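You operate a simulated robot arm through the tools that you are given. There is no shell and no other tool.

You are at the controls of a simulated robot arm. One attempt, no reset.

## Task
Read vial Y3 and sort it: PASS to the low green tray, REDO to the low red tray.
Fine: zero on the blank in the well first and put it in the low grey rack; reader off after; other vials stay.

Only the result counts: the job must be done as asked and must still hold three seconds after the hand-in. Knocking over, shifting, dropping, spilling or breaking anything else fails it.

## Robot
A 7-joint arm with a two-finger parallel gripper, fixed in place. Base frame: the origin is on the floor under the middle of its stand, x ahead of it, y to its left, z up; the work surface is at about z = 755. Lengths are in mm, angles in degrees, forces in N, time in s.
With the tool pointing down near the work surface it reaches from about 400 to 900 mm from the base axis. Its first joint turns from -115.0 to 115.0 degrees. Payload 3.91 kg.
The tool frame sits at the grasp point between the pads (the TCP): z along the fingers, y along the line on which they close. The tips reach 30 mm beyond it. The gripper opens to 110 mm. The fingers are 20 mm wide and 10 mm thick; the gripper's body (48 by 112 mm) begins 55 mm behind the TCP.
Orientation is told as [roll, pitch, yaw] about the base's x, y, z axes, in that order, counted from this pose: with the fingers straight down and closing along the base's y, the tool's x points along the base's -x, its y along +y and its z along -z.

## Interface
- The arm moves only by the tool step_arm. Its argument "moves" is a list of rows, each a list of 7 numbers: the turn, a rotation vector about the tool's x, y, z in degrees, then the shift along the tool's x, y, z in mm, then the gripper command, from -1 (fully open) to 1 (shut), values between in proportion. In form: [[wx, wy, wz, dx, dy, dz, grip], ...]. A call has 1 to 20 rows; each row shifts and turns the commanded pose from where the row before left it, along the tool's axes as they then stand. Rows are played at 5 a second. More than 50 mm and 8.6 degrees between two rows, or a gripper value outside its range, and nothing of the call is played. Where a pose cannot be reached the arm comes as near as it can. A force on the tool above 40 N (or 10 N above the force at the start of the call, whichever is more), or a blocked arm, ends the call early, and 0.2 s more pass. Each finger travels about 153 mm/s and halts on what it meets, pressing with about 27 N; the grip force reading is that of the motor and also rises with nothing between the fingers. The clock runs only during rows and for 0.2 s after the last one: add rows that do not move to give the fingers time. The reply holds the time, the measured pose of the TCP, the force on the tool along the base axes, the opening and the grip force, in the units named above and with some noise, with the torque about the TCP (base axes, N m) and any sound that the robot's microphone picked up, and new pictures: "pictures" is both (left out), scene, wrist or none.
- Cameras (640 x 400 px; columns grow to the right, rows downward): "scene" is fixed at [220.1, 499, 1361.7]; the picture's right is [-0.60, -0.80, 0.00], its down [-0.51, 0.39, -0.77] and it looks along [0.61, -0.46, -0.64] (base axes); focal length 318 px, centre (320, 200). "wrist" rides on the gripper at [72, 17, -103] in the tool frame; the picture's right is [-0.23, 0.97, 0.00], its down [-0.76, -0.18, -0.62] and it looks along [-0.61, -0.14, 0.78] (tool axes); focal length 222 px, centre (320, 200). There is no depth. A picture from a camera that has moved, and an enlarged one, comes with that camera's place and axes in the base frame and with its lens.
- move_column(by): slides the trunk up (or, below 0, down) by that many mm; the arm rides with it, the base frame stays. It gives what a move gives, with no picture.
- zoom(camera, box): a new picture of the part [left, top, right, bottom] of that camera's present view, enlarged. It takes no simulated time.
- finish_job(): hands the job in; it is judged then, once.

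Places have to be worked out from the pictures, the camera data and where the tool is seen. Open the gripper and draw the arm clear of the work before you hand the job in, unless the task says otherwise.

The tools are called after "Request:" as name(argument=value, ...) on one line, values as JSON. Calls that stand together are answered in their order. step_arm: Moves the arm, as the interface text tells. Its arguments: {"type":"object","properties":{"moves":{"type":"array"},"pictures":{"type":"string","enum":["both","scene","wrist","none"]}},"required":["moves"]} The other tools are called the same way: move_column (by) moves the trunk up or down; zoom (camera, box) takes an enlarged picture of a part of a camera's view; finish_job () hands the job in.

At the start:

```text
time: 0.0
eef_pos: [604.4, 283.9, 1076.4]
tcp_rot: [0.0, 0.0, 0.0]
contact_force: [-0.9, 0.1, 1.2]
torque: [-0.01, 0.01, -0.02]
finger_gap: 110.1
grip_force: 0.2
trunk travel left (down, up): [-775.0, 215.0]
```

scene: 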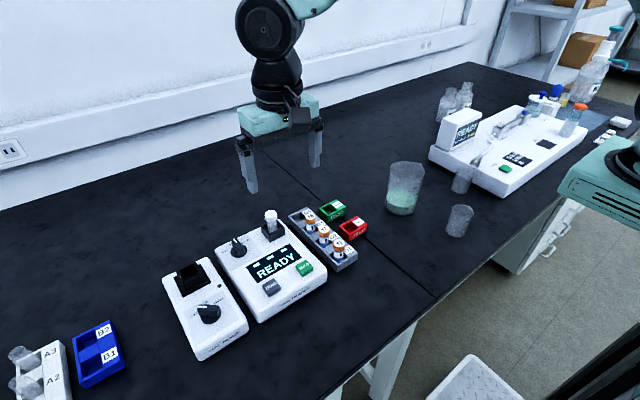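
wrist: 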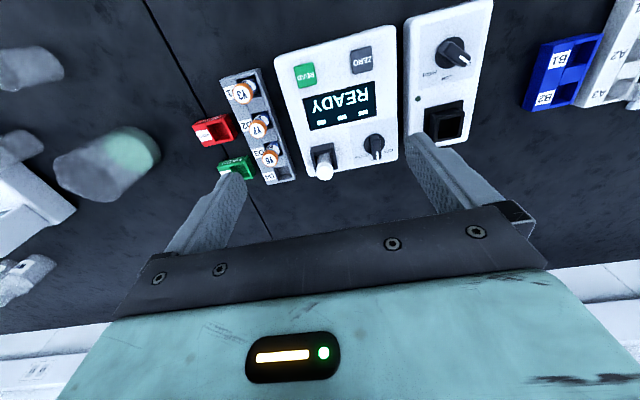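

I'll first look closely at the instrument, rack and trays with enlarged views.

Request:
zoom(camera="scene", box=[150, 180, 390, 360])

Request:
zoom(camera="wrist", box=[180, 10, 420, 200])

Request:
zoom(camera="scene", box=[280, 180, 380, 280])

Request:
zoom(camera="wrist", box=[180, 60, 300, 190])

```text
2.22 times, centred on (270, 270) of scene
camera zoom: at [220.1, 499.0, 1361.7], right [-0.6, -0.8, 0.0], down [-0.51, 0.39, -0.77], along [0.61, -0.46, -0.64], focal length 707 px, centre (431, 44)
```

zoom: 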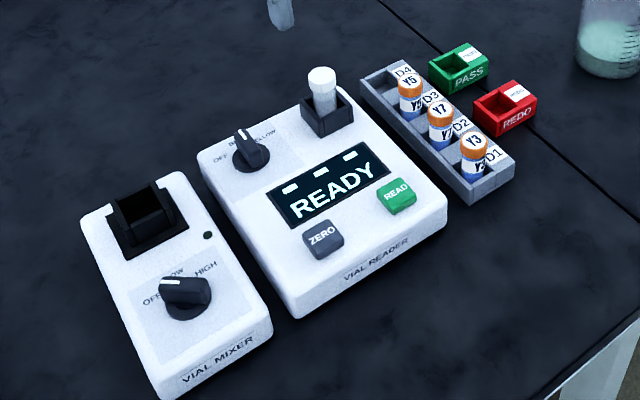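

```text
2.11 times, centred on (300, 105) of wrist
camera zoom: at [531.3, 299.1, 1180.6], right [0.23, 0.97, 0.0], down [0.76, -0.18, 0.62], along [0.61, -0.14, -0.78], focal length 468 px, centre (362, 400)
```

zoom: 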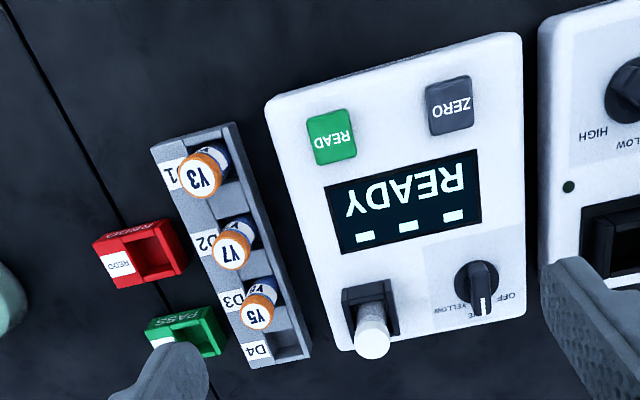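

```text
4.00 times, centred on (330, 230) of scene
camera zoom: at [220.1, 499.0, 1361.7], right [-0.6, -0.8, 0.0], down [-0.51, 0.39, -0.77], along [0.61, -0.46, -0.64], focal length 1273 px, centre (280, 80)
```

zoom: 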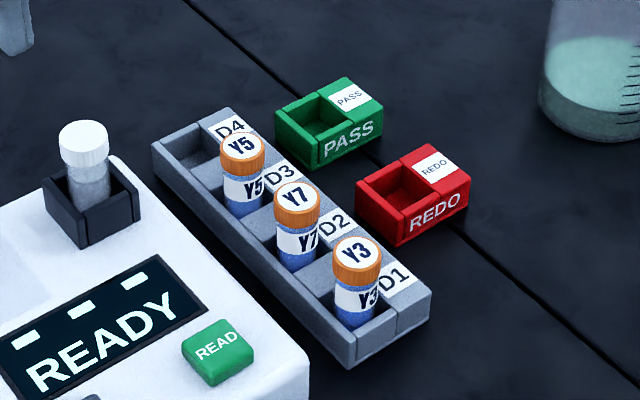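

```text
3.08 times, centred on (240, 125) of wrist
camera zoom: at [531.3, 299.1, 1180.6], right [0.23, 0.97, 0.0], down [0.76, -0.18, 0.62], along [0.61, -0.14, -0.78], focal length 684 px, centre (566, 431)
```

zoom: 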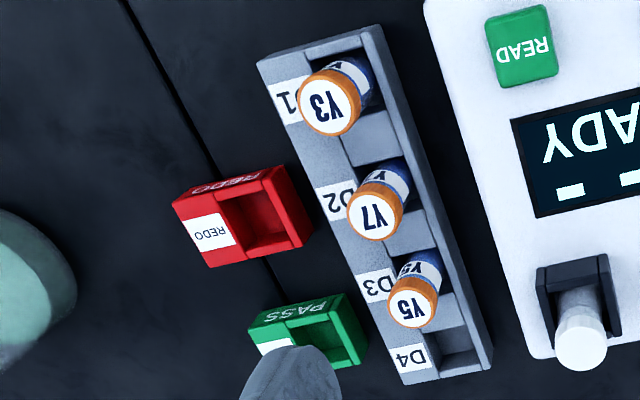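

I'll zoom in on the dial, display, and the other items on the bench for labels.

Request:
zoom(camera="scene", box=[215, 200, 325, 310])

Request:
zoom(camera="wrist", box=[290, 20, 410, 190])

Request:
zoom(camera="scene", box=[0, 300, 140, 400])

Request:
zoom(camera="scene", box=[420, 60, 640, 200])

Request:
zoom(camera="wrist", box=[400, 0, 640, 180])

Request:
zoom(camera="scene", box=[150, 250, 260, 360])

```text
3.64 times, centred on (270, 255) of scene
camera zoom: at [220.1, 499.0, 1361.7], right [-0.6, -0.8, 0.0], down [-0.51, 0.39, -0.77], along [0.61, -0.46, -0.64], focal length 1157 px, centre (502, 0)
```

zoom: 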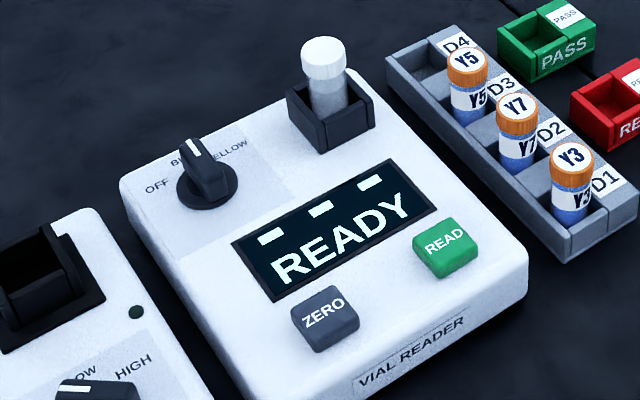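

```text
2.35 times, centred on (350, 105) of wrist
camera zoom: at [531.3, 299.1, 1180.6], right [0.23, 0.97, 0.0], down [0.76, -0.18, 0.62], along [0.61, -0.14, -0.78], focal length 523 px, centre (249, 424)
```

zoom: 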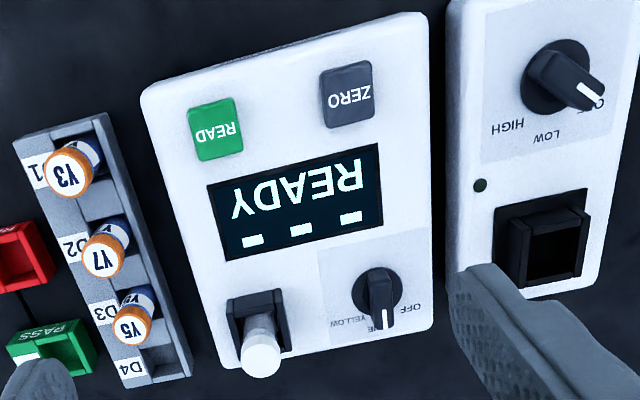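

```text
4.00 times, centred on (70, 350) of scene
camera zoom: at [220.1, 499.0, 1361.7], right [-0.6, -0.8, 0.0], down [-0.51, 0.39, -0.77], along [0.61, -0.46, -0.64], focal length 1273 px, centre (1320, -400)
```

zoom: 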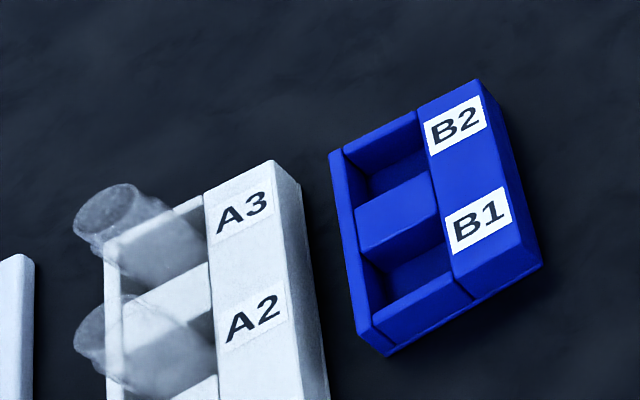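

```text
2.86 times, centred on (530, 130) of scene
camera zoom: at [220.1, 499.0, 1361.7], right [-0.6, -0.8, 0.0], down [-0.51, 0.39, -0.77], along [0.61, -0.46, -0.64], focal length 909 px, centre (-280, 400)
```

zoom: 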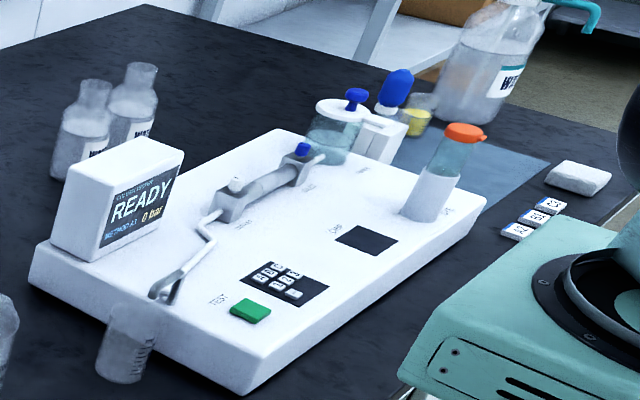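

```text
2.22 times, centred on (520, 90) of wrist
camera zoom: at [531.3, 299.1, 1180.6], right [0.23, 0.97, 0.0], down [0.76, -0.18, 0.62], along [0.61, -0.14, -0.78], focal length 494 px, centre (-124, 444)
```

zoom: 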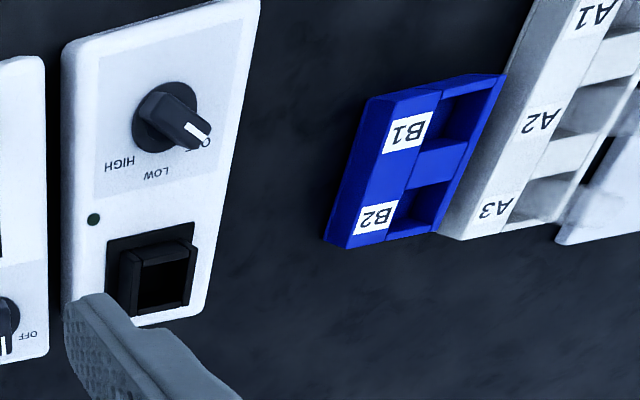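

```text
3.64 times, centred on (205, 305) of scene
camera zoom: at [220.1, 499.0, 1361.7], right [-0.6, -0.8, 0.0], down [-0.51, 0.39, -0.77], along [0.61, -0.46, -0.64], focal length 1157 px, centre (738, -182)
```

zoom: 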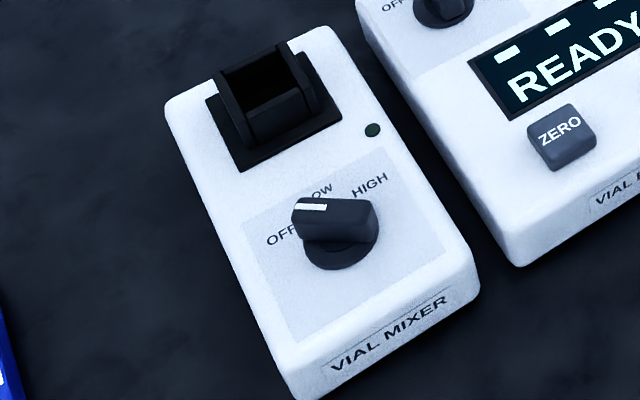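

The reader (READ ≈ (587,265,803), ZERO ≈ (589,347,803)), the blank in the well (≈(725,263), cap top ≈860) and Y3 (≈(587,169), top ≈820) are triangulated from both cameras. I'll move down over the reader to look closer at the dial and the display.

Request:
step_arm(moves=[[0, 0, 0, 1, 24, 33, -1], [0, 0, 0, 1, 24, 33, -1], [0, 0, 0, 1, 24, 33, -1], [0, 0, 0, 1, 24, 33, -1], [0, 0, 0, 0, 0, 0, -1]], pictures="both")

```text
time: 1.2
eef_pos: [599.5, 379.6, 945.8]
tcp_rot: [0.0, 0.0, 0.0]
contact_force: [0.6, -0.9, 0.2]
torque: [0.02, -0.06, 0.0]
finger_gap: 110.0
grip_force: 0.1
trunk travel left (down, up): [-775.0, 215.0]
camera wrist: at [527.0, 396.1, 1050.3], right [0.23, 0.97, 0.0], down [0.76, -0.18, 0.62], along [0.61, -0.14, -0.78], focal length 222 px, centre (320, 200)
```

scene: 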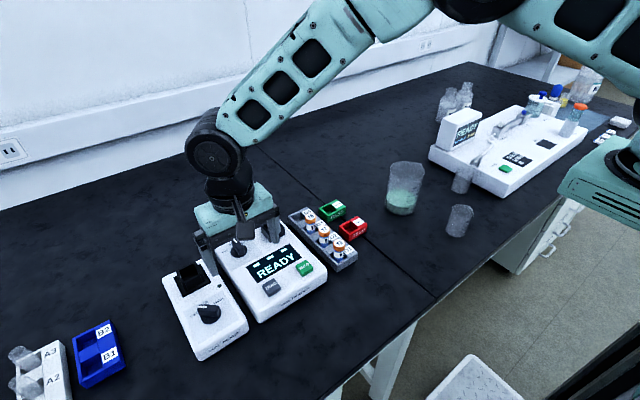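
wrist: 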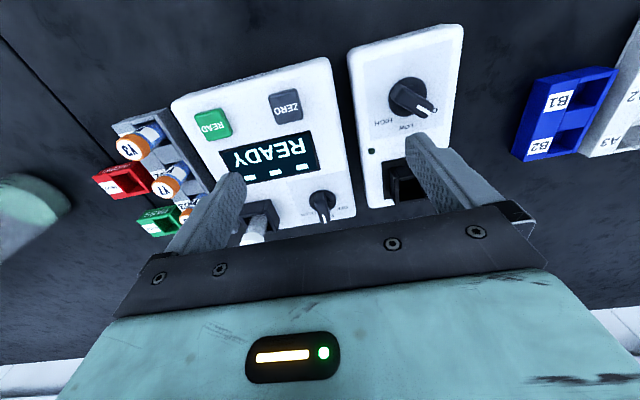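

Now I'll enlarge the wrist view of the dial and the vials.

Request:
zoom(camera="wrist", box=[290, 170, 370, 235])

Request:
zoom(camera="wrist", box=[90, 100, 220, 240])

Request:
zoom(camera="wrist", box=[160, 50, 360, 250])

```text
6.15 times, centred on (330, 202) of wrist
camera zoom: at [527.0, 396.1, 1050.3], right [0.23, 0.97, 0.0], down [0.76, -0.18, 0.62], along [0.61, -0.14, -0.78], focal length 1367 px, centre (258, 185)
```

zoom: 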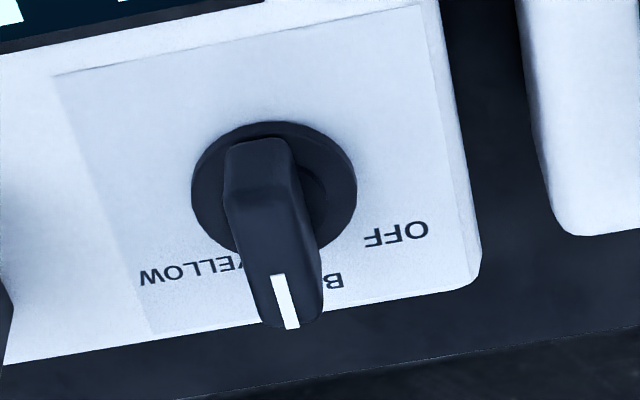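

```text
2.86 times, centred on (155, 170) of wrist
camera zoom: at [527.0, 396.1, 1050.3], right [0.23, 0.97, 0.0], down [0.76, -0.18, 0.62], along [0.61, -0.14, -0.78], focal length 635 px, centre (791, 286)
```

zoom: 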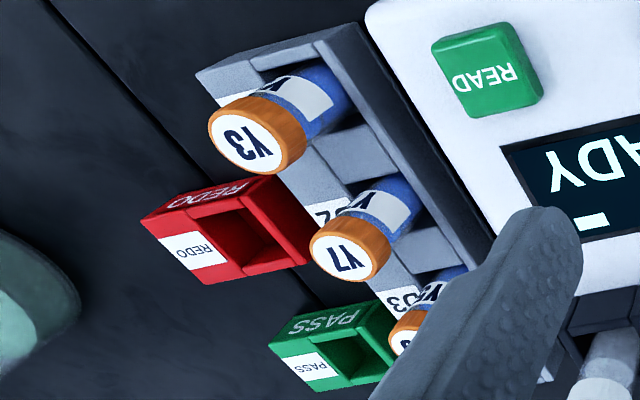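

```text
2.00 times, centred on (260, 150) of wrist
camera zoom: at [527.0, 396.1, 1050.3], right [0.23, 0.97, 0.0], down [0.76, -0.18, 0.62], along [0.61, -0.14, -0.78], focal length 444 px, centre (440, 300)
```

zoom: 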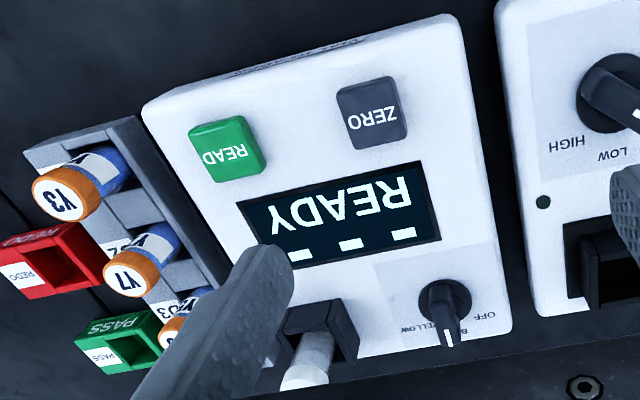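

The dial points at BLUE (the vial contents are blue, the display reads READY), so I leave it. Next I close the fingers and move above the ZERO button at about (588, 347).

Request:
step_arm(moves=[[0, 0, 0, 4, -11, 20, 1], [0, 0, 0, 4, -11, 20, 1], [0, 0, 0, 3.5, -10, 20, 1], [0, 0, 0, 0, 0, 22, 1], [0, 0, 0, 0, 0, 0, 1]], pictures="both")

```text
time: 2.4
eef_pos: [587.0, 348.3, 864.9]
tcp_rot: [0.1, 0.1, 0.0]
contact_force: [1.0, -0.3, -1.0]
torque: [0.01, 0.01, -0.02]
finger_gap: 0.1
grip_force: 27.0
trunk travel left (down, up): [-775.0, 215.0]
camera wrist: at [514.3, 364.2, 968.1], right [0.23, 0.97, 0.0], down [0.76, -0.18, 0.62], along [0.61, -0.14, -0.78], focal length 222 px, centre (320, 200)
```

scene: 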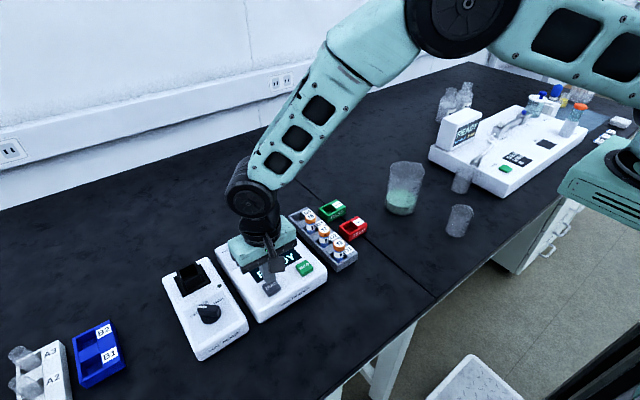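
wrist: 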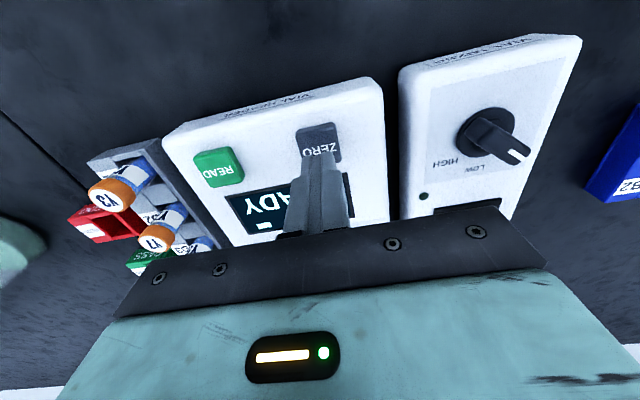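

The tips are about 30 mm above ZERO and well aligned. I'll lower in small steps until the button responds.

Request:
step_arm(moves=[[0, 0, 0, -1, -1, 10, 1], [0, 0, 0, 0, 0, 10, 1], [0, 0, 0, 0, 0, 4, 1], [0, 0, 0, 0, 0, 3, 1], [0, 0, 0, 0, 0, 0, 1]], pictures="both")

```text
time: 3.6
eef_pos: [588.8, 347.6, 839.0]
tcp_rot: [0.2, -0.1, 0.1]
contact_force: [-2.3, 0.6, 21.3]
torque: [0.02, 0.09, 0.03]
finger_gap: 0.1
grip_force: 27.4
trunk travel left (down, up): [-775.0, 215.0]
heard: click
camera wrist: at [515.3, 362.5, 942.7], right [0.23, 0.97, 0.0], down [0.76, -0.18, 0.62], along [0.61, -0.14, -0.78], focal length 222 px, centre (320, 200)
```

scene: 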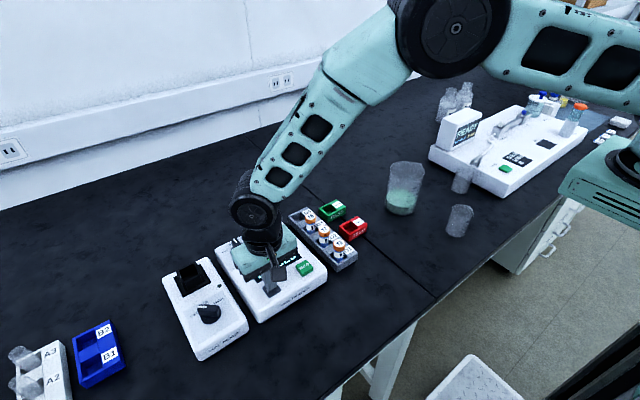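
wrist: 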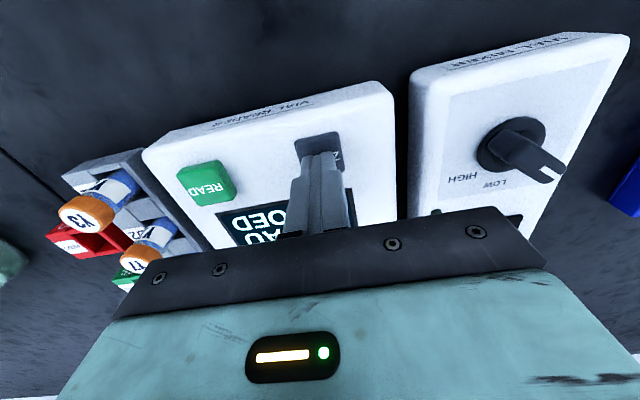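

A click was heard and the display changed (looks like "ZEROED ..."). I'll lift off and look at the display.

Request:
step_arm(moves=[[0, 0, 0, 0, 0, -20, 1], [0, 0, 0, 0, 0, -40, 1], [0, 0, 0, 0, 0, -50, 1], [0, 0, 0, 0, 40, -20, 1], [0, 0, 0, 0, 40, 0, -1], [0, 0, 0, 0, 0, 0, -1]], pictures="both")

Request:
zoom(camera="scene", box=[215, 220, 325, 310])

```text
time: 5.0
eef_pos: [587.5, 428.1, 967.6]
tcp_rot: [0.0, -0.1, 0.0]
contact_force: [0.3, 0.4, 0.6]
torque: [0.01, -0.01, 0.04]
finger_gap: 110.1
grip_force: 0.1
trunk travel left (down, up): [-775.0, 215.0]
camera wrist: at [515.4, 443.2, 1069.6], right [0.23, 0.97, 0.0], down [0.76, -0.18, 0.62], along [0.61, -0.14, -0.78], focal length 222 px, centre (320, 200)
```

scene: 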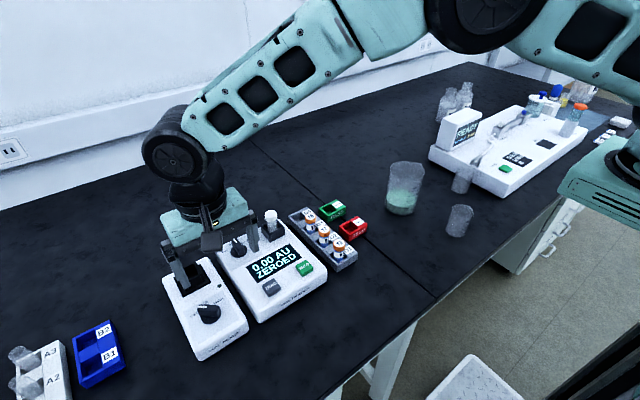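
wrist: 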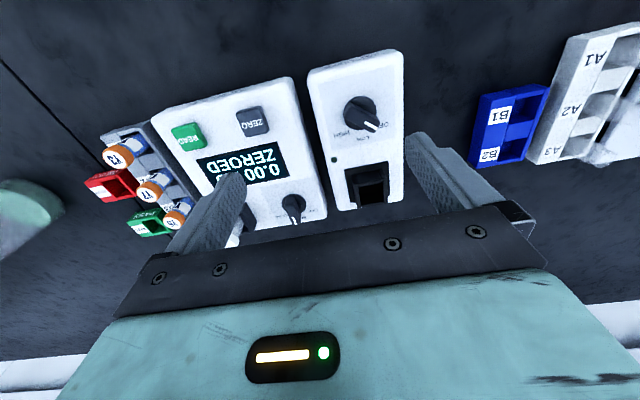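

```text
4.44 times, centred on (270, 265) of scene
camera zoom: at [220.1, 499.0, 1361.7], right [-0.6, -0.8, 0.0], down [-0.51, 0.39, -0.77], along [0.61, -0.46, -0.64], focal length 1414 px, centre (542, -89)
```

zoom: 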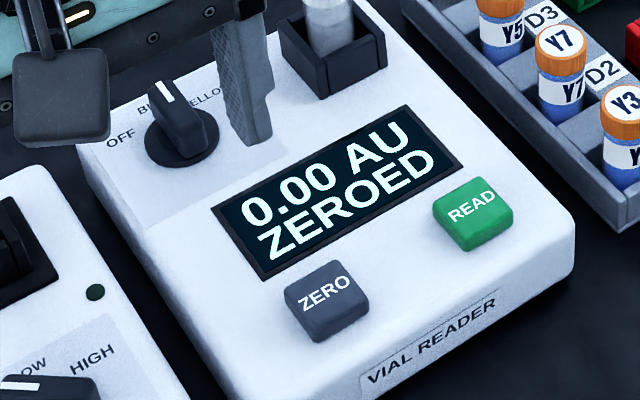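

Zeroed: "0.00 AU ZEROED". Next I'll move the open gripper behind the well to inspect the blank vial and the well closely.

Request:
step_arm(moves=[[0, 0, 0, -15.5, -39.5, 11, -1], [0, 0, 0, -15.5, -39.5, 11, -1], [0, 0, 0, -15.5, -39.5, 11, -1], [0, 0, 0, -15.5, -39.5, 11, -1], [0, 0, 0, 0, 0, 0, -1]], pictures="both")

Request:
zoom(camera="wrist", box=[220, 100, 420, 225])

Request:
zoom(camera="scene", box=[230, 190, 310, 260])

```text
time: 6.2
eef_pos: [650.5, 265.9, 924.2]
tcp_rot: [-0.1, 0.0, -0.1]
contact_force: [0.6, -0.1, -0.6]
torque: [0.0, 0.0, -0.03]
finger_gap: 110.0
grip_force: 0.0
trunk travel left (down, up): [-775.0, 215.0]
camera wrist: at [577.8, 282.2, 1028.4], right [0.23, 0.97, 0.0], down [0.76, -0.18, 0.62], along [0.61, -0.14, -0.78], focal length 222 px, centre (320, 200)
```

scene: 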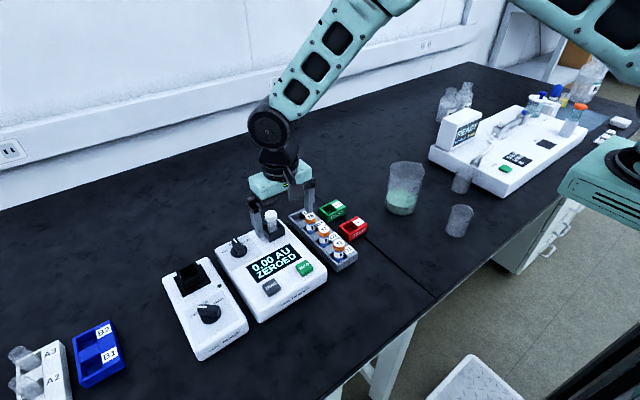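
wrist: 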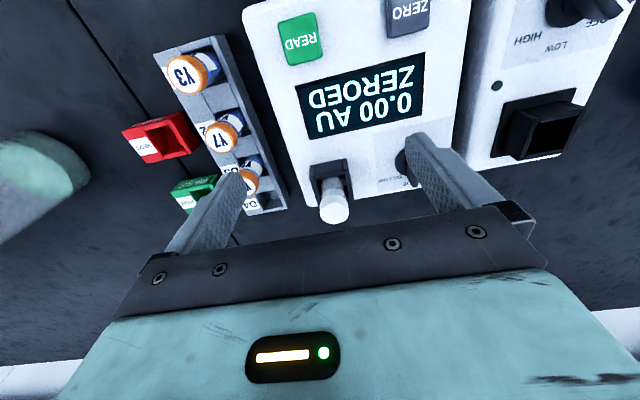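

```text
3.20 times, centred on (320, 162) of wrist
camera zoom: at [577.8, 282.2, 1028.4], right [0.23, 0.97, 0.0], down [0.76, -0.18, 0.62], along [0.61, -0.14, -0.78], focal length 711 px, centre (320, 320)
```

zoom: 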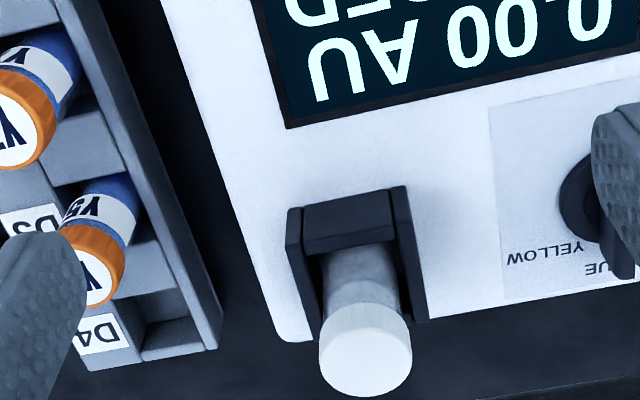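

```text
5.71 times, centred on (270, 225) of scene
camera zoom: at [220.1, 499.0, 1361.7], right [-0.6, -0.8, 0.0], down [-0.51, 0.39, -0.77], along [0.61, -0.46, -0.64], focal length 1818 px, centre (606, 57)
```

zoom: 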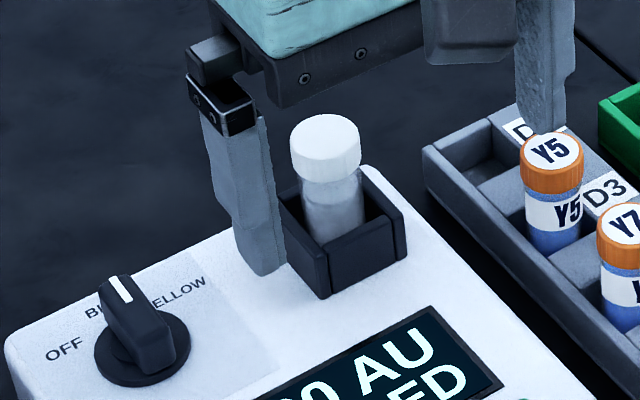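

The blank's cap top is about (727, 263, 860), and the well walls top out near z≈821, so tips at about 826 will clear them. I move over the vial with the fingers 70 mm apart, staying high to check the alignment.

Request:
step_arm(moves=[[0, 0, 0, -25, -1, 0, -0.27], [0, 0, 0, -25, -1, 0, -0.27], [0, 0, 0, -26, -1, 0, -0.27], [0, 0, 0, 0, 0, 20, -0.27], [0, 0, 0, 0, 0, 0, -0.27]], pictures="both")

Request:
zoom(camera="wrist", box=[220, 100, 420, 225])

Request:
zoom(camera="scene", box=[230, 190, 310, 260])

```text
time: 7.4
eef_pos: [725.7, 264.3, 900.8]
tcp_rot: [0.0, 0.0, 0.1]
contact_force: [0.4, -0.3, -0.2]
torque: [0.01, -0.02, 0.0]
finger_gap: 69.8
grip_force: 0.1
trunk travel left (down, up): [-775.0, 215.0]
camera wrist: at [653.2, 280.9, 1004.9], right [0.23, 0.97, 0.0], down [0.76, -0.18, 0.62], along [0.61, -0.14, -0.78], focal length 222 px, centre (320, 200)
```

scene: 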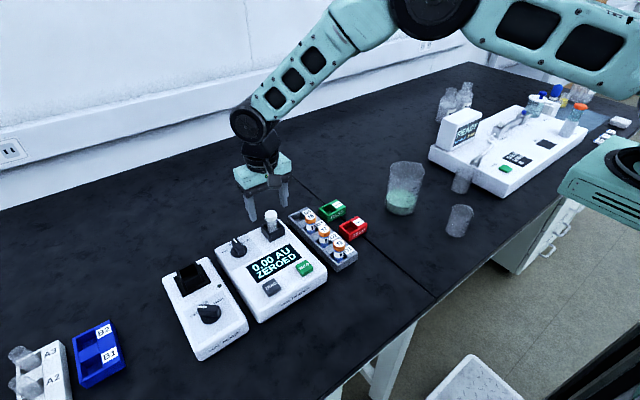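
wrist: 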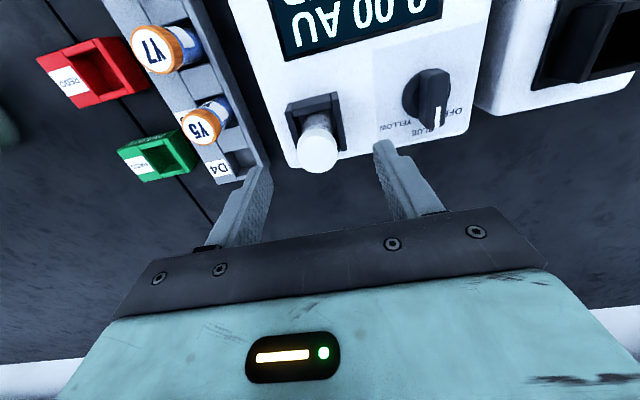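

```text
3.20 times, centred on (320, 162) of wrist
camera zoom: at [653.2, 280.9, 1004.9], right [0.23, 0.97, 0.0], down [0.76, -0.18, 0.62], along [0.61, -0.14, -0.78], focal length 711 px, centre (320, 320)
```

zoom: 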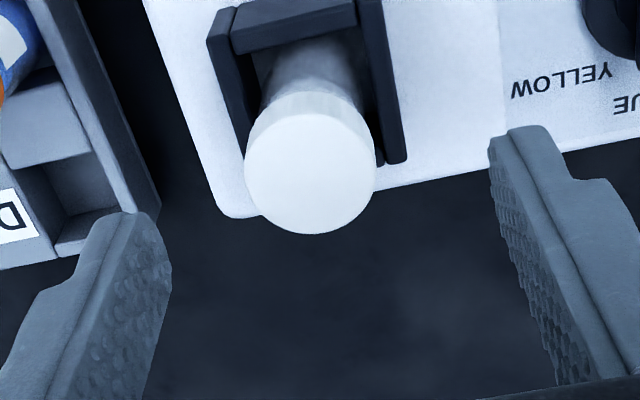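

```text
5.71 times, centred on (270, 225) of scene
camera zoom: at [220.1, 499.0, 1361.7], right [-0.6, -0.8, 0.0], down [-0.51, 0.39, -0.77], along [0.61, -0.46, -0.64], focal length 1818 px, centre (606, 57)
```

zoom: 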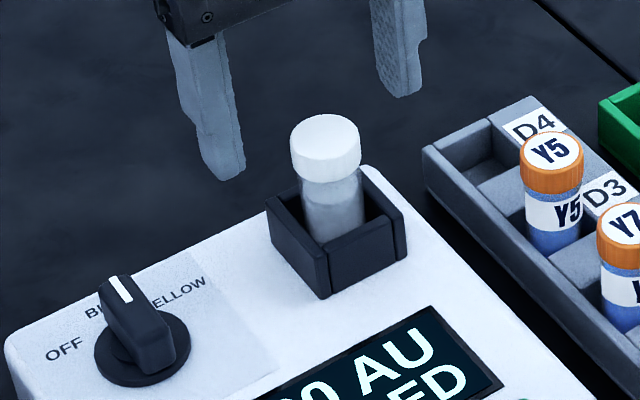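

The cap centre is about (724, 263.3); the tool is about 1.5 mm too far in x and 0.8 mm in y. I correct, descend to TCP z≈857 and close on the cap.

Request:
step_arm(moves=[[0, 0, 0, 1.5, -0.8, 15, -0.27], [0, 0, 0, 0, 0, 15, -0.27], [0, 0, 0, 0, 0, 10, -0.27], [0, 0, 0, 0, 0, 4, -0.27], [0, 0, 0, 0, 0, 0, -0.27]], pictures="both")

Request:
zoom(camera="scene", box=[230, 180, 310, 250])

```text
time: 8.6
eef_pos: [726.0, 263.4, 856.8]
tcp_rot: [0.0, 0.0, 0.0]
contact_force: [-0.1, -0.7, -0.6]
torque: [0.0, -0.02, -0.01]
finger_gap: 69.7
grip_force: 0.0
trunk travel left (down, up): [-775.0, 215.0]
camera wrist: at [653.5, 279.9, 961.3], right [0.23, 0.97, 0.0], down [0.76, -0.18, 0.62], along [0.61, -0.14, -0.78], focal length 222 px, centre (320, 200)
```

scene: 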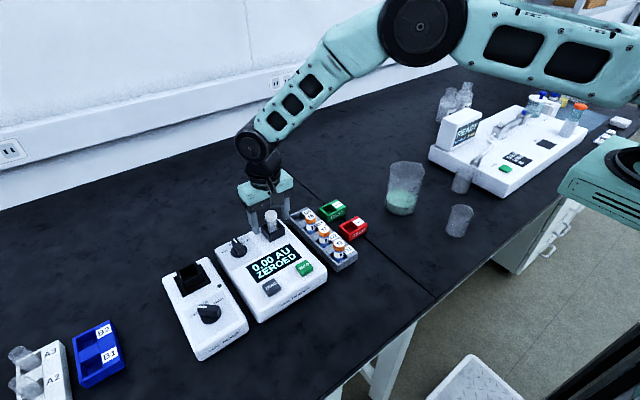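
wrist: 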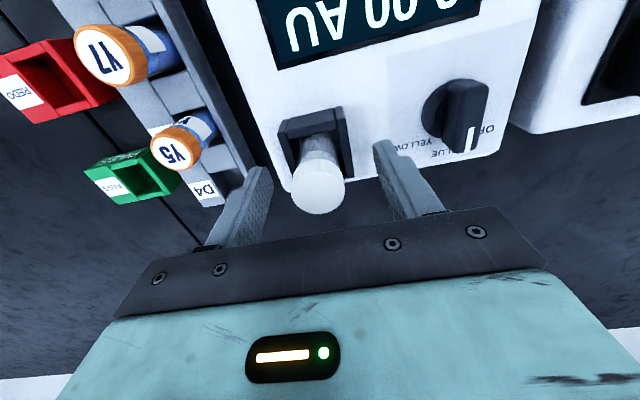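

```text
5.71 times, centred on (270, 215) of scene
camera zoom: at [220.1, 499.0, 1361.7], right [-0.6, -0.8, 0.0], down [-0.51, 0.39, -0.77], along [0.61, -0.46, -0.64], focal length 1818 px, centre (606, 114)
```

zoom: 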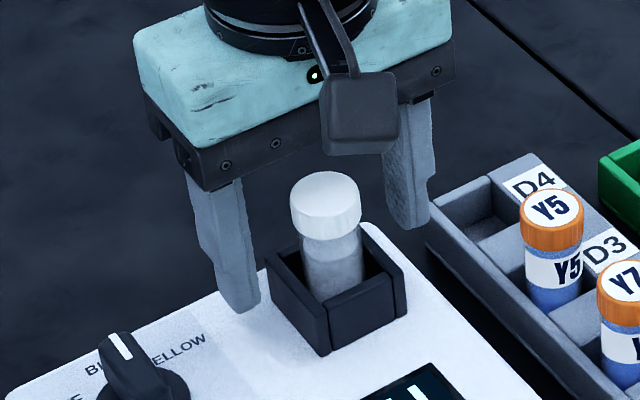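

The fingers straddle the cap with about 1–2 mm error. I close the gripper now.

Request:
step_arm(moves=[[0, 0, 0, 1, 0, 0, 0.3], [0, 0, 0, 0, 0, 0, 1], [0, 0, 0, 0, 0, 0, 1], [0, 0, 0, 0, 0, 0, 1]], pictures="both")

Request:
zoom(camera="scene", box=[230, 180, 310, 250])

```text
time: 9.6
eef_pos: [725.6, 263.9, 859.3]
tcp_rot: [0.0, 0.1, 0.0]
contact_force: [8.2, 1.8, -8.6]
torque: [0.48, -0.66, -0.02]
finger_gap: 42.9
grip_force: 45.3
trunk travel left (down, up): [-775.0, 215.0]
camera wrist: at [653.2, 280.1, 961.4], right [0.23, 0.97, 0.0], down [0.76, -0.18, 0.62], along [0.61, -0.14, -0.78], focal length 222 px, centre (320, 200)
```

scene: 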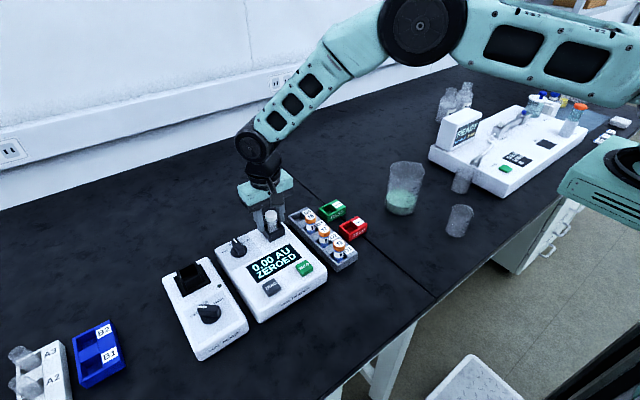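
wrist: 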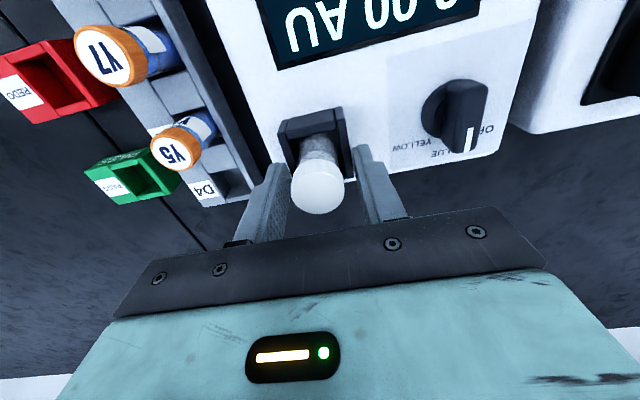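

```text
5.71 times, centred on (270, 215) of scene
camera zoom: at [220.1, 499.0, 1361.7], right [-0.6, -0.8, 0.0], down [-0.51, 0.39, -0.77], along [0.61, -0.46, -0.64], focal length 1818 px, centre (606, 114)
```

zoom: 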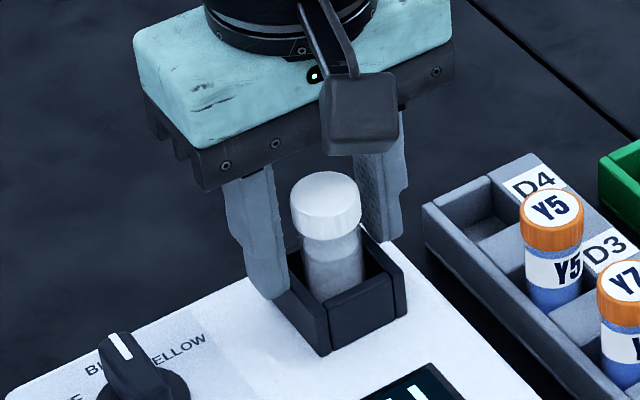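

The opening stopped at 42.9 mm: the fingertips are touching the outside of the well walls, not the cap, so the walls are taller than I judged. I reopen at once and check.

Request:
step_arm(moves=[[0, 0, 0, 0, 0, 0, -0.27], [0, 0, 0, 0, 0, 0, -0.27], [0, 0, 0, 0, 0, -8, -0.27], [0, 0, 0, 0, 0, 0, -0.27]], pictures="both")

Request:
zoom(camera="scene", box=[230, 180, 310, 250])

Request:
zoom(camera="wrist", box=[220, 90, 420, 225])

```text
time: 10.6
eef_pos: [727.0, 263.2, 867.0]
tcp_rot: [0.1, 0.0, 0.0]
contact_force: [0.2, 0.3, 0.8]
torque: [0.01, -0.02, -0.01]
finger_gap: 69.9
grip_force: 0.0
trunk travel left (down, up): [-775.0, 215.0]
camera wrist: at [652.9, 280.4, 970.0], right [0.23, 0.97, 0.0], down [0.76, -0.18, 0.62], along [0.61, -0.14, -0.78], focal length 222 px, centre (320, 200)
```

scene: 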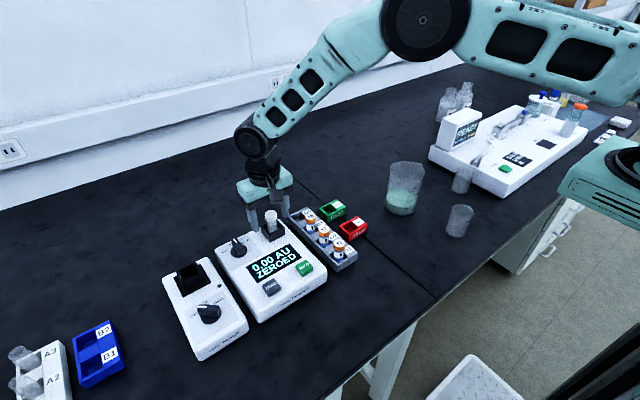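
wrist: 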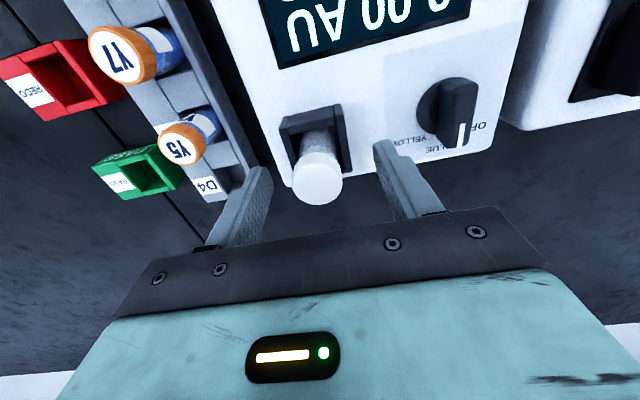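

```text
5.71 times, centred on (270, 215) of scene
camera zoom: at [220.1, 499.0, 1361.7], right [-0.6, -0.8, 0.0], down [-0.51, 0.39, -0.77], along [0.61, -0.46, -0.64], focal length 1818 px, centre (606, 114)
```

zoom: 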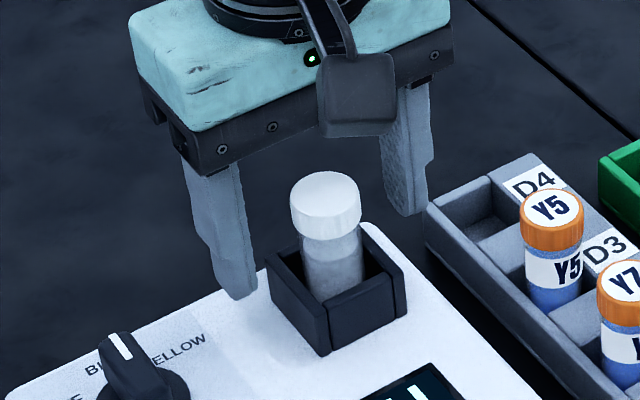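

```text
2.96 times, centred on (320, 158) of wrist
camera zoom: at [652.9, 280.4, 970.0], right [0.23, 0.97, 0.0], down [0.76, -0.18, 0.62], along [0.61, -0.14, -0.78], focal length 658 px, centre (320, 326)
```

zoom: 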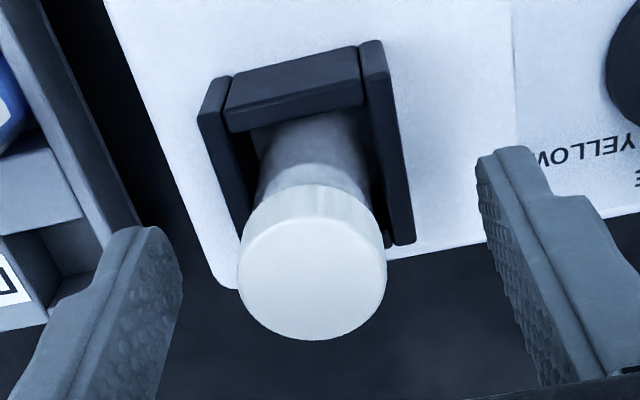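

Nothing moved: the display still reads ZEROED and the box is unshifted in the scene view. From the contact, the walls are about 43 mm wide and top out at about z=831, and the tips are now at 837, so I close here on the cap.

Request:
step_arm(moves=[[0, 0, 0, 0, 0, 0, 0.2], [0, 0, 0, 0, 0, 0, 0.4], [0, 0, 0, 0, 0, 0, 1], [0, 0, 0, 0, 0, 0, 1], [0, 0, 0, 0, 0, 0, 1]], pictures="both")

Request:
zoom(camera="scene", box=[230, 180, 310, 250])

Request:
zoom(camera="wrist", box=[220, 90, 420, 225])

```text
time: 11.8
eef_pos: [725.5, 263.1, 867.3]
tcp_rot: [0.0, 0.0, 0.0]
contact_force: [0.4, -0.3, 0.9]
torque: [-0.01, 0.0, 0.0]
finger_gap: 26.1
grip_force: 27.0
trunk travel left (down, up): [-775.0, 215.0]
camera wrist: at [653.0, 280.4, 969.9], right [0.23, 0.97, 0.0], down [0.76, -0.18, 0.62], along [0.61, -0.14, -0.78], focal length 222 px, centre (320, 200)
```

scene: 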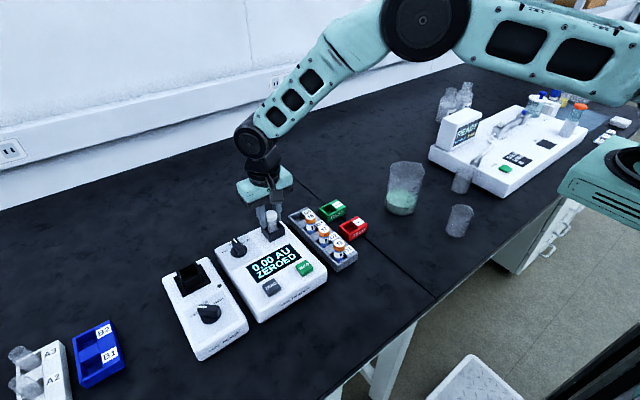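
wrist: 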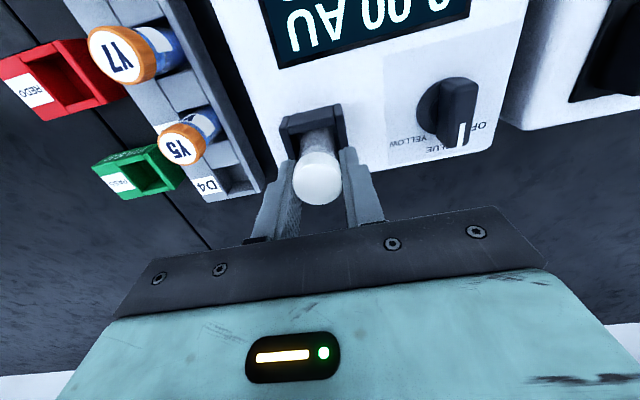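

```text
5.71 times, centred on (270, 215) of scene
camera zoom: at [220.1, 499.0, 1361.7], right [-0.6, -0.8, 0.0], down [-0.51, 0.39, -0.77], along [0.61, -0.46, -0.64], focal length 1818 px, centre (606, 114)
```

zoom: 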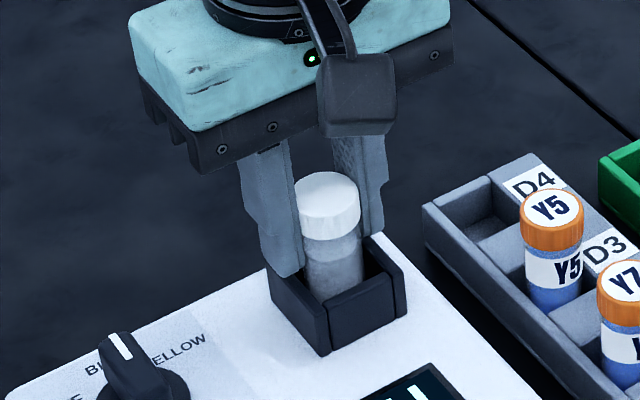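

```text
2.96 times, centred on (320, 158) of wrist
camera zoom: at [653.0, 280.4, 969.9], right [0.23, 0.97, 0.0], down [0.76, -0.18, 0.62], along [0.61, -0.14, -0.78], focal length 658 px, centre (320, 326)
```

zoom: 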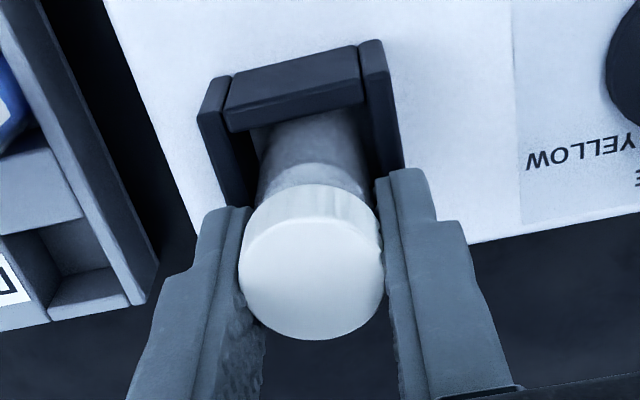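

The cap is gripped at 26 mm with zero side load. I'll lift straight up about 100 mm.

Request:
step_arm(moves=[[0, 0, 0, 0, 0, -10, 1], [0, 0, 0, 0, 0, -15, 1], [0, 0, 0, 0, 0, -25, 1], [0, 0, 0, 0, 0, -25, 1], [0, 0, 0, 0, 0, -25, 1], [0, 0, 0, 0, 0, 0, 1]], pictures="both")

Request:
zoom(camera="scene", box=[240, 150, 370, 270])

Request:
zoom(camera="wrist", box=[60, 20, 380, 220])

```text
time: 13.2
eef_pos: [723.3, 262.9, 964.7]
tcp_rot: [0.1, 0.0, 0.1]
contact_force: [0.1, 0.6, 0.1]
torque: [-0.03, 0.0, -0.04]
finger_gap: 26.2
grip_force: 26.5
trunk travel left (down, up): [-775.0, 215.0]
camera wrist: at [651.6, 280.0, 1068.2], right [0.23, 0.97, 0.0], down [0.76, -0.18, 0.62], along [0.61, -0.14, -0.78], focal length 222 px, centre (320, 200)
```

scene: 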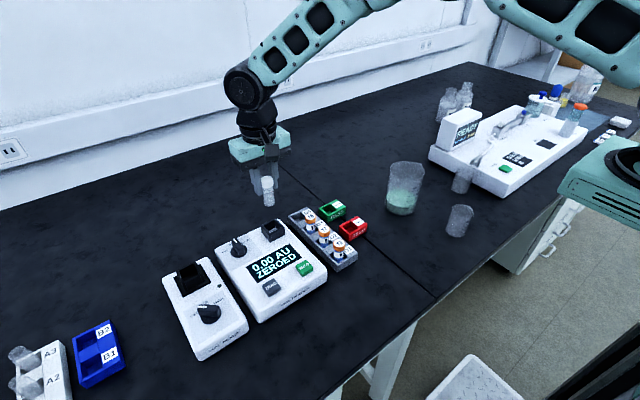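
wrist: 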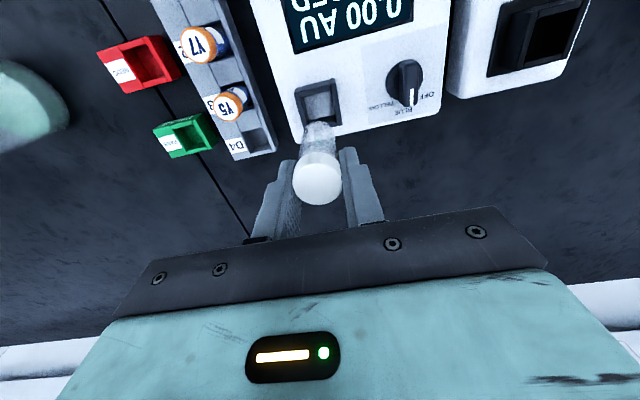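

```text
3.33 times, centred on (305, 210) of scene
camera zoom: at [220.1, 499.0, 1361.7], right [-0.6, -0.8, 0.0], down [-0.51, 0.39, -0.77], along [0.61, -0.46, -0.64], focal length 1060 px, centre (370, 167)
```

zoom: 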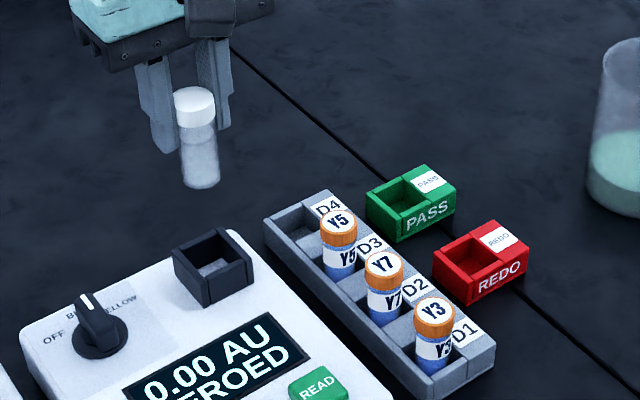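

```text
2.00 times, centred on (220, 120) of wrist
camera zoom: at [651.6, 280.0, 1068.2], right [0.23, 0.97, 0.0], down [0.76, -0.18, 0.62], along [0.61, -0.14, -0.78], focal length 444 px, centre (520, 360)
```

zoom: 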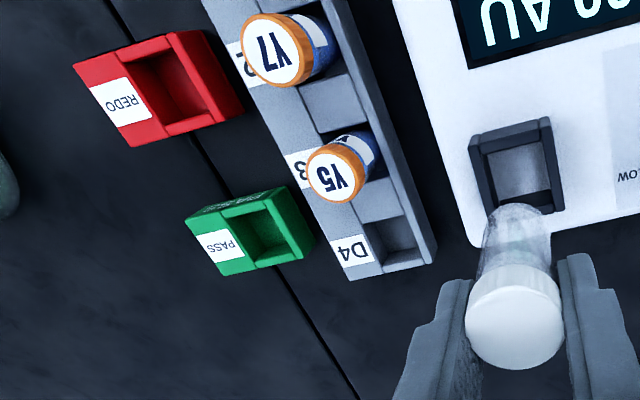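

The blank is lifted cleanly and the well is empty. I'll zoom in on slot D4 from both cameras to fix its position.

Request:
zoom(camera="wrist", box=[200, 85, 290, 165])

Request:
zoom(camera="scene", box=[280, 195, 350, 245])

```text
5.00 times, centred on (245, 125) of wrist
camera zoom: at [651.6, 280.0, 1068.2], right [0.23, 0.97, 0.0], down [0.76, -0.18, 0.62], along [0.61, -0.14, -0.78], focal length 1111 px, centre (695, 575)
```

zoom: 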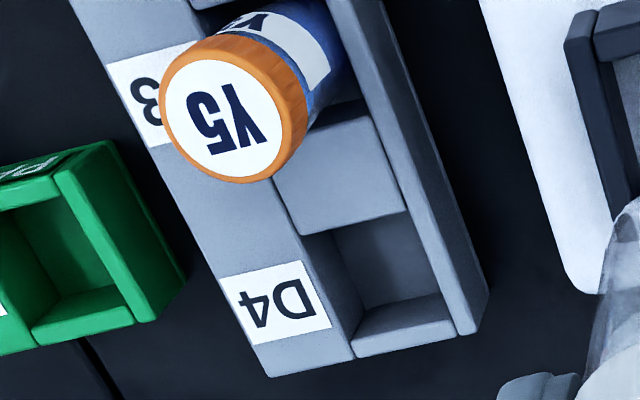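

```text
8.00 times, centred on (315, 220) of scene
camera zoom: at [220.1, 499.0, 1361.7], right [-0.6, -0.8, 0.0], down [-0.51, 0.39, -0.77], along [0.61, -0.46, -0.64], focal length 2545 px, centre (360, 40)
```

zoom: 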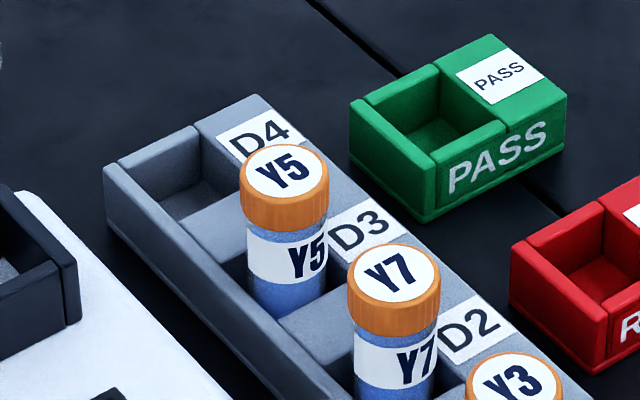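

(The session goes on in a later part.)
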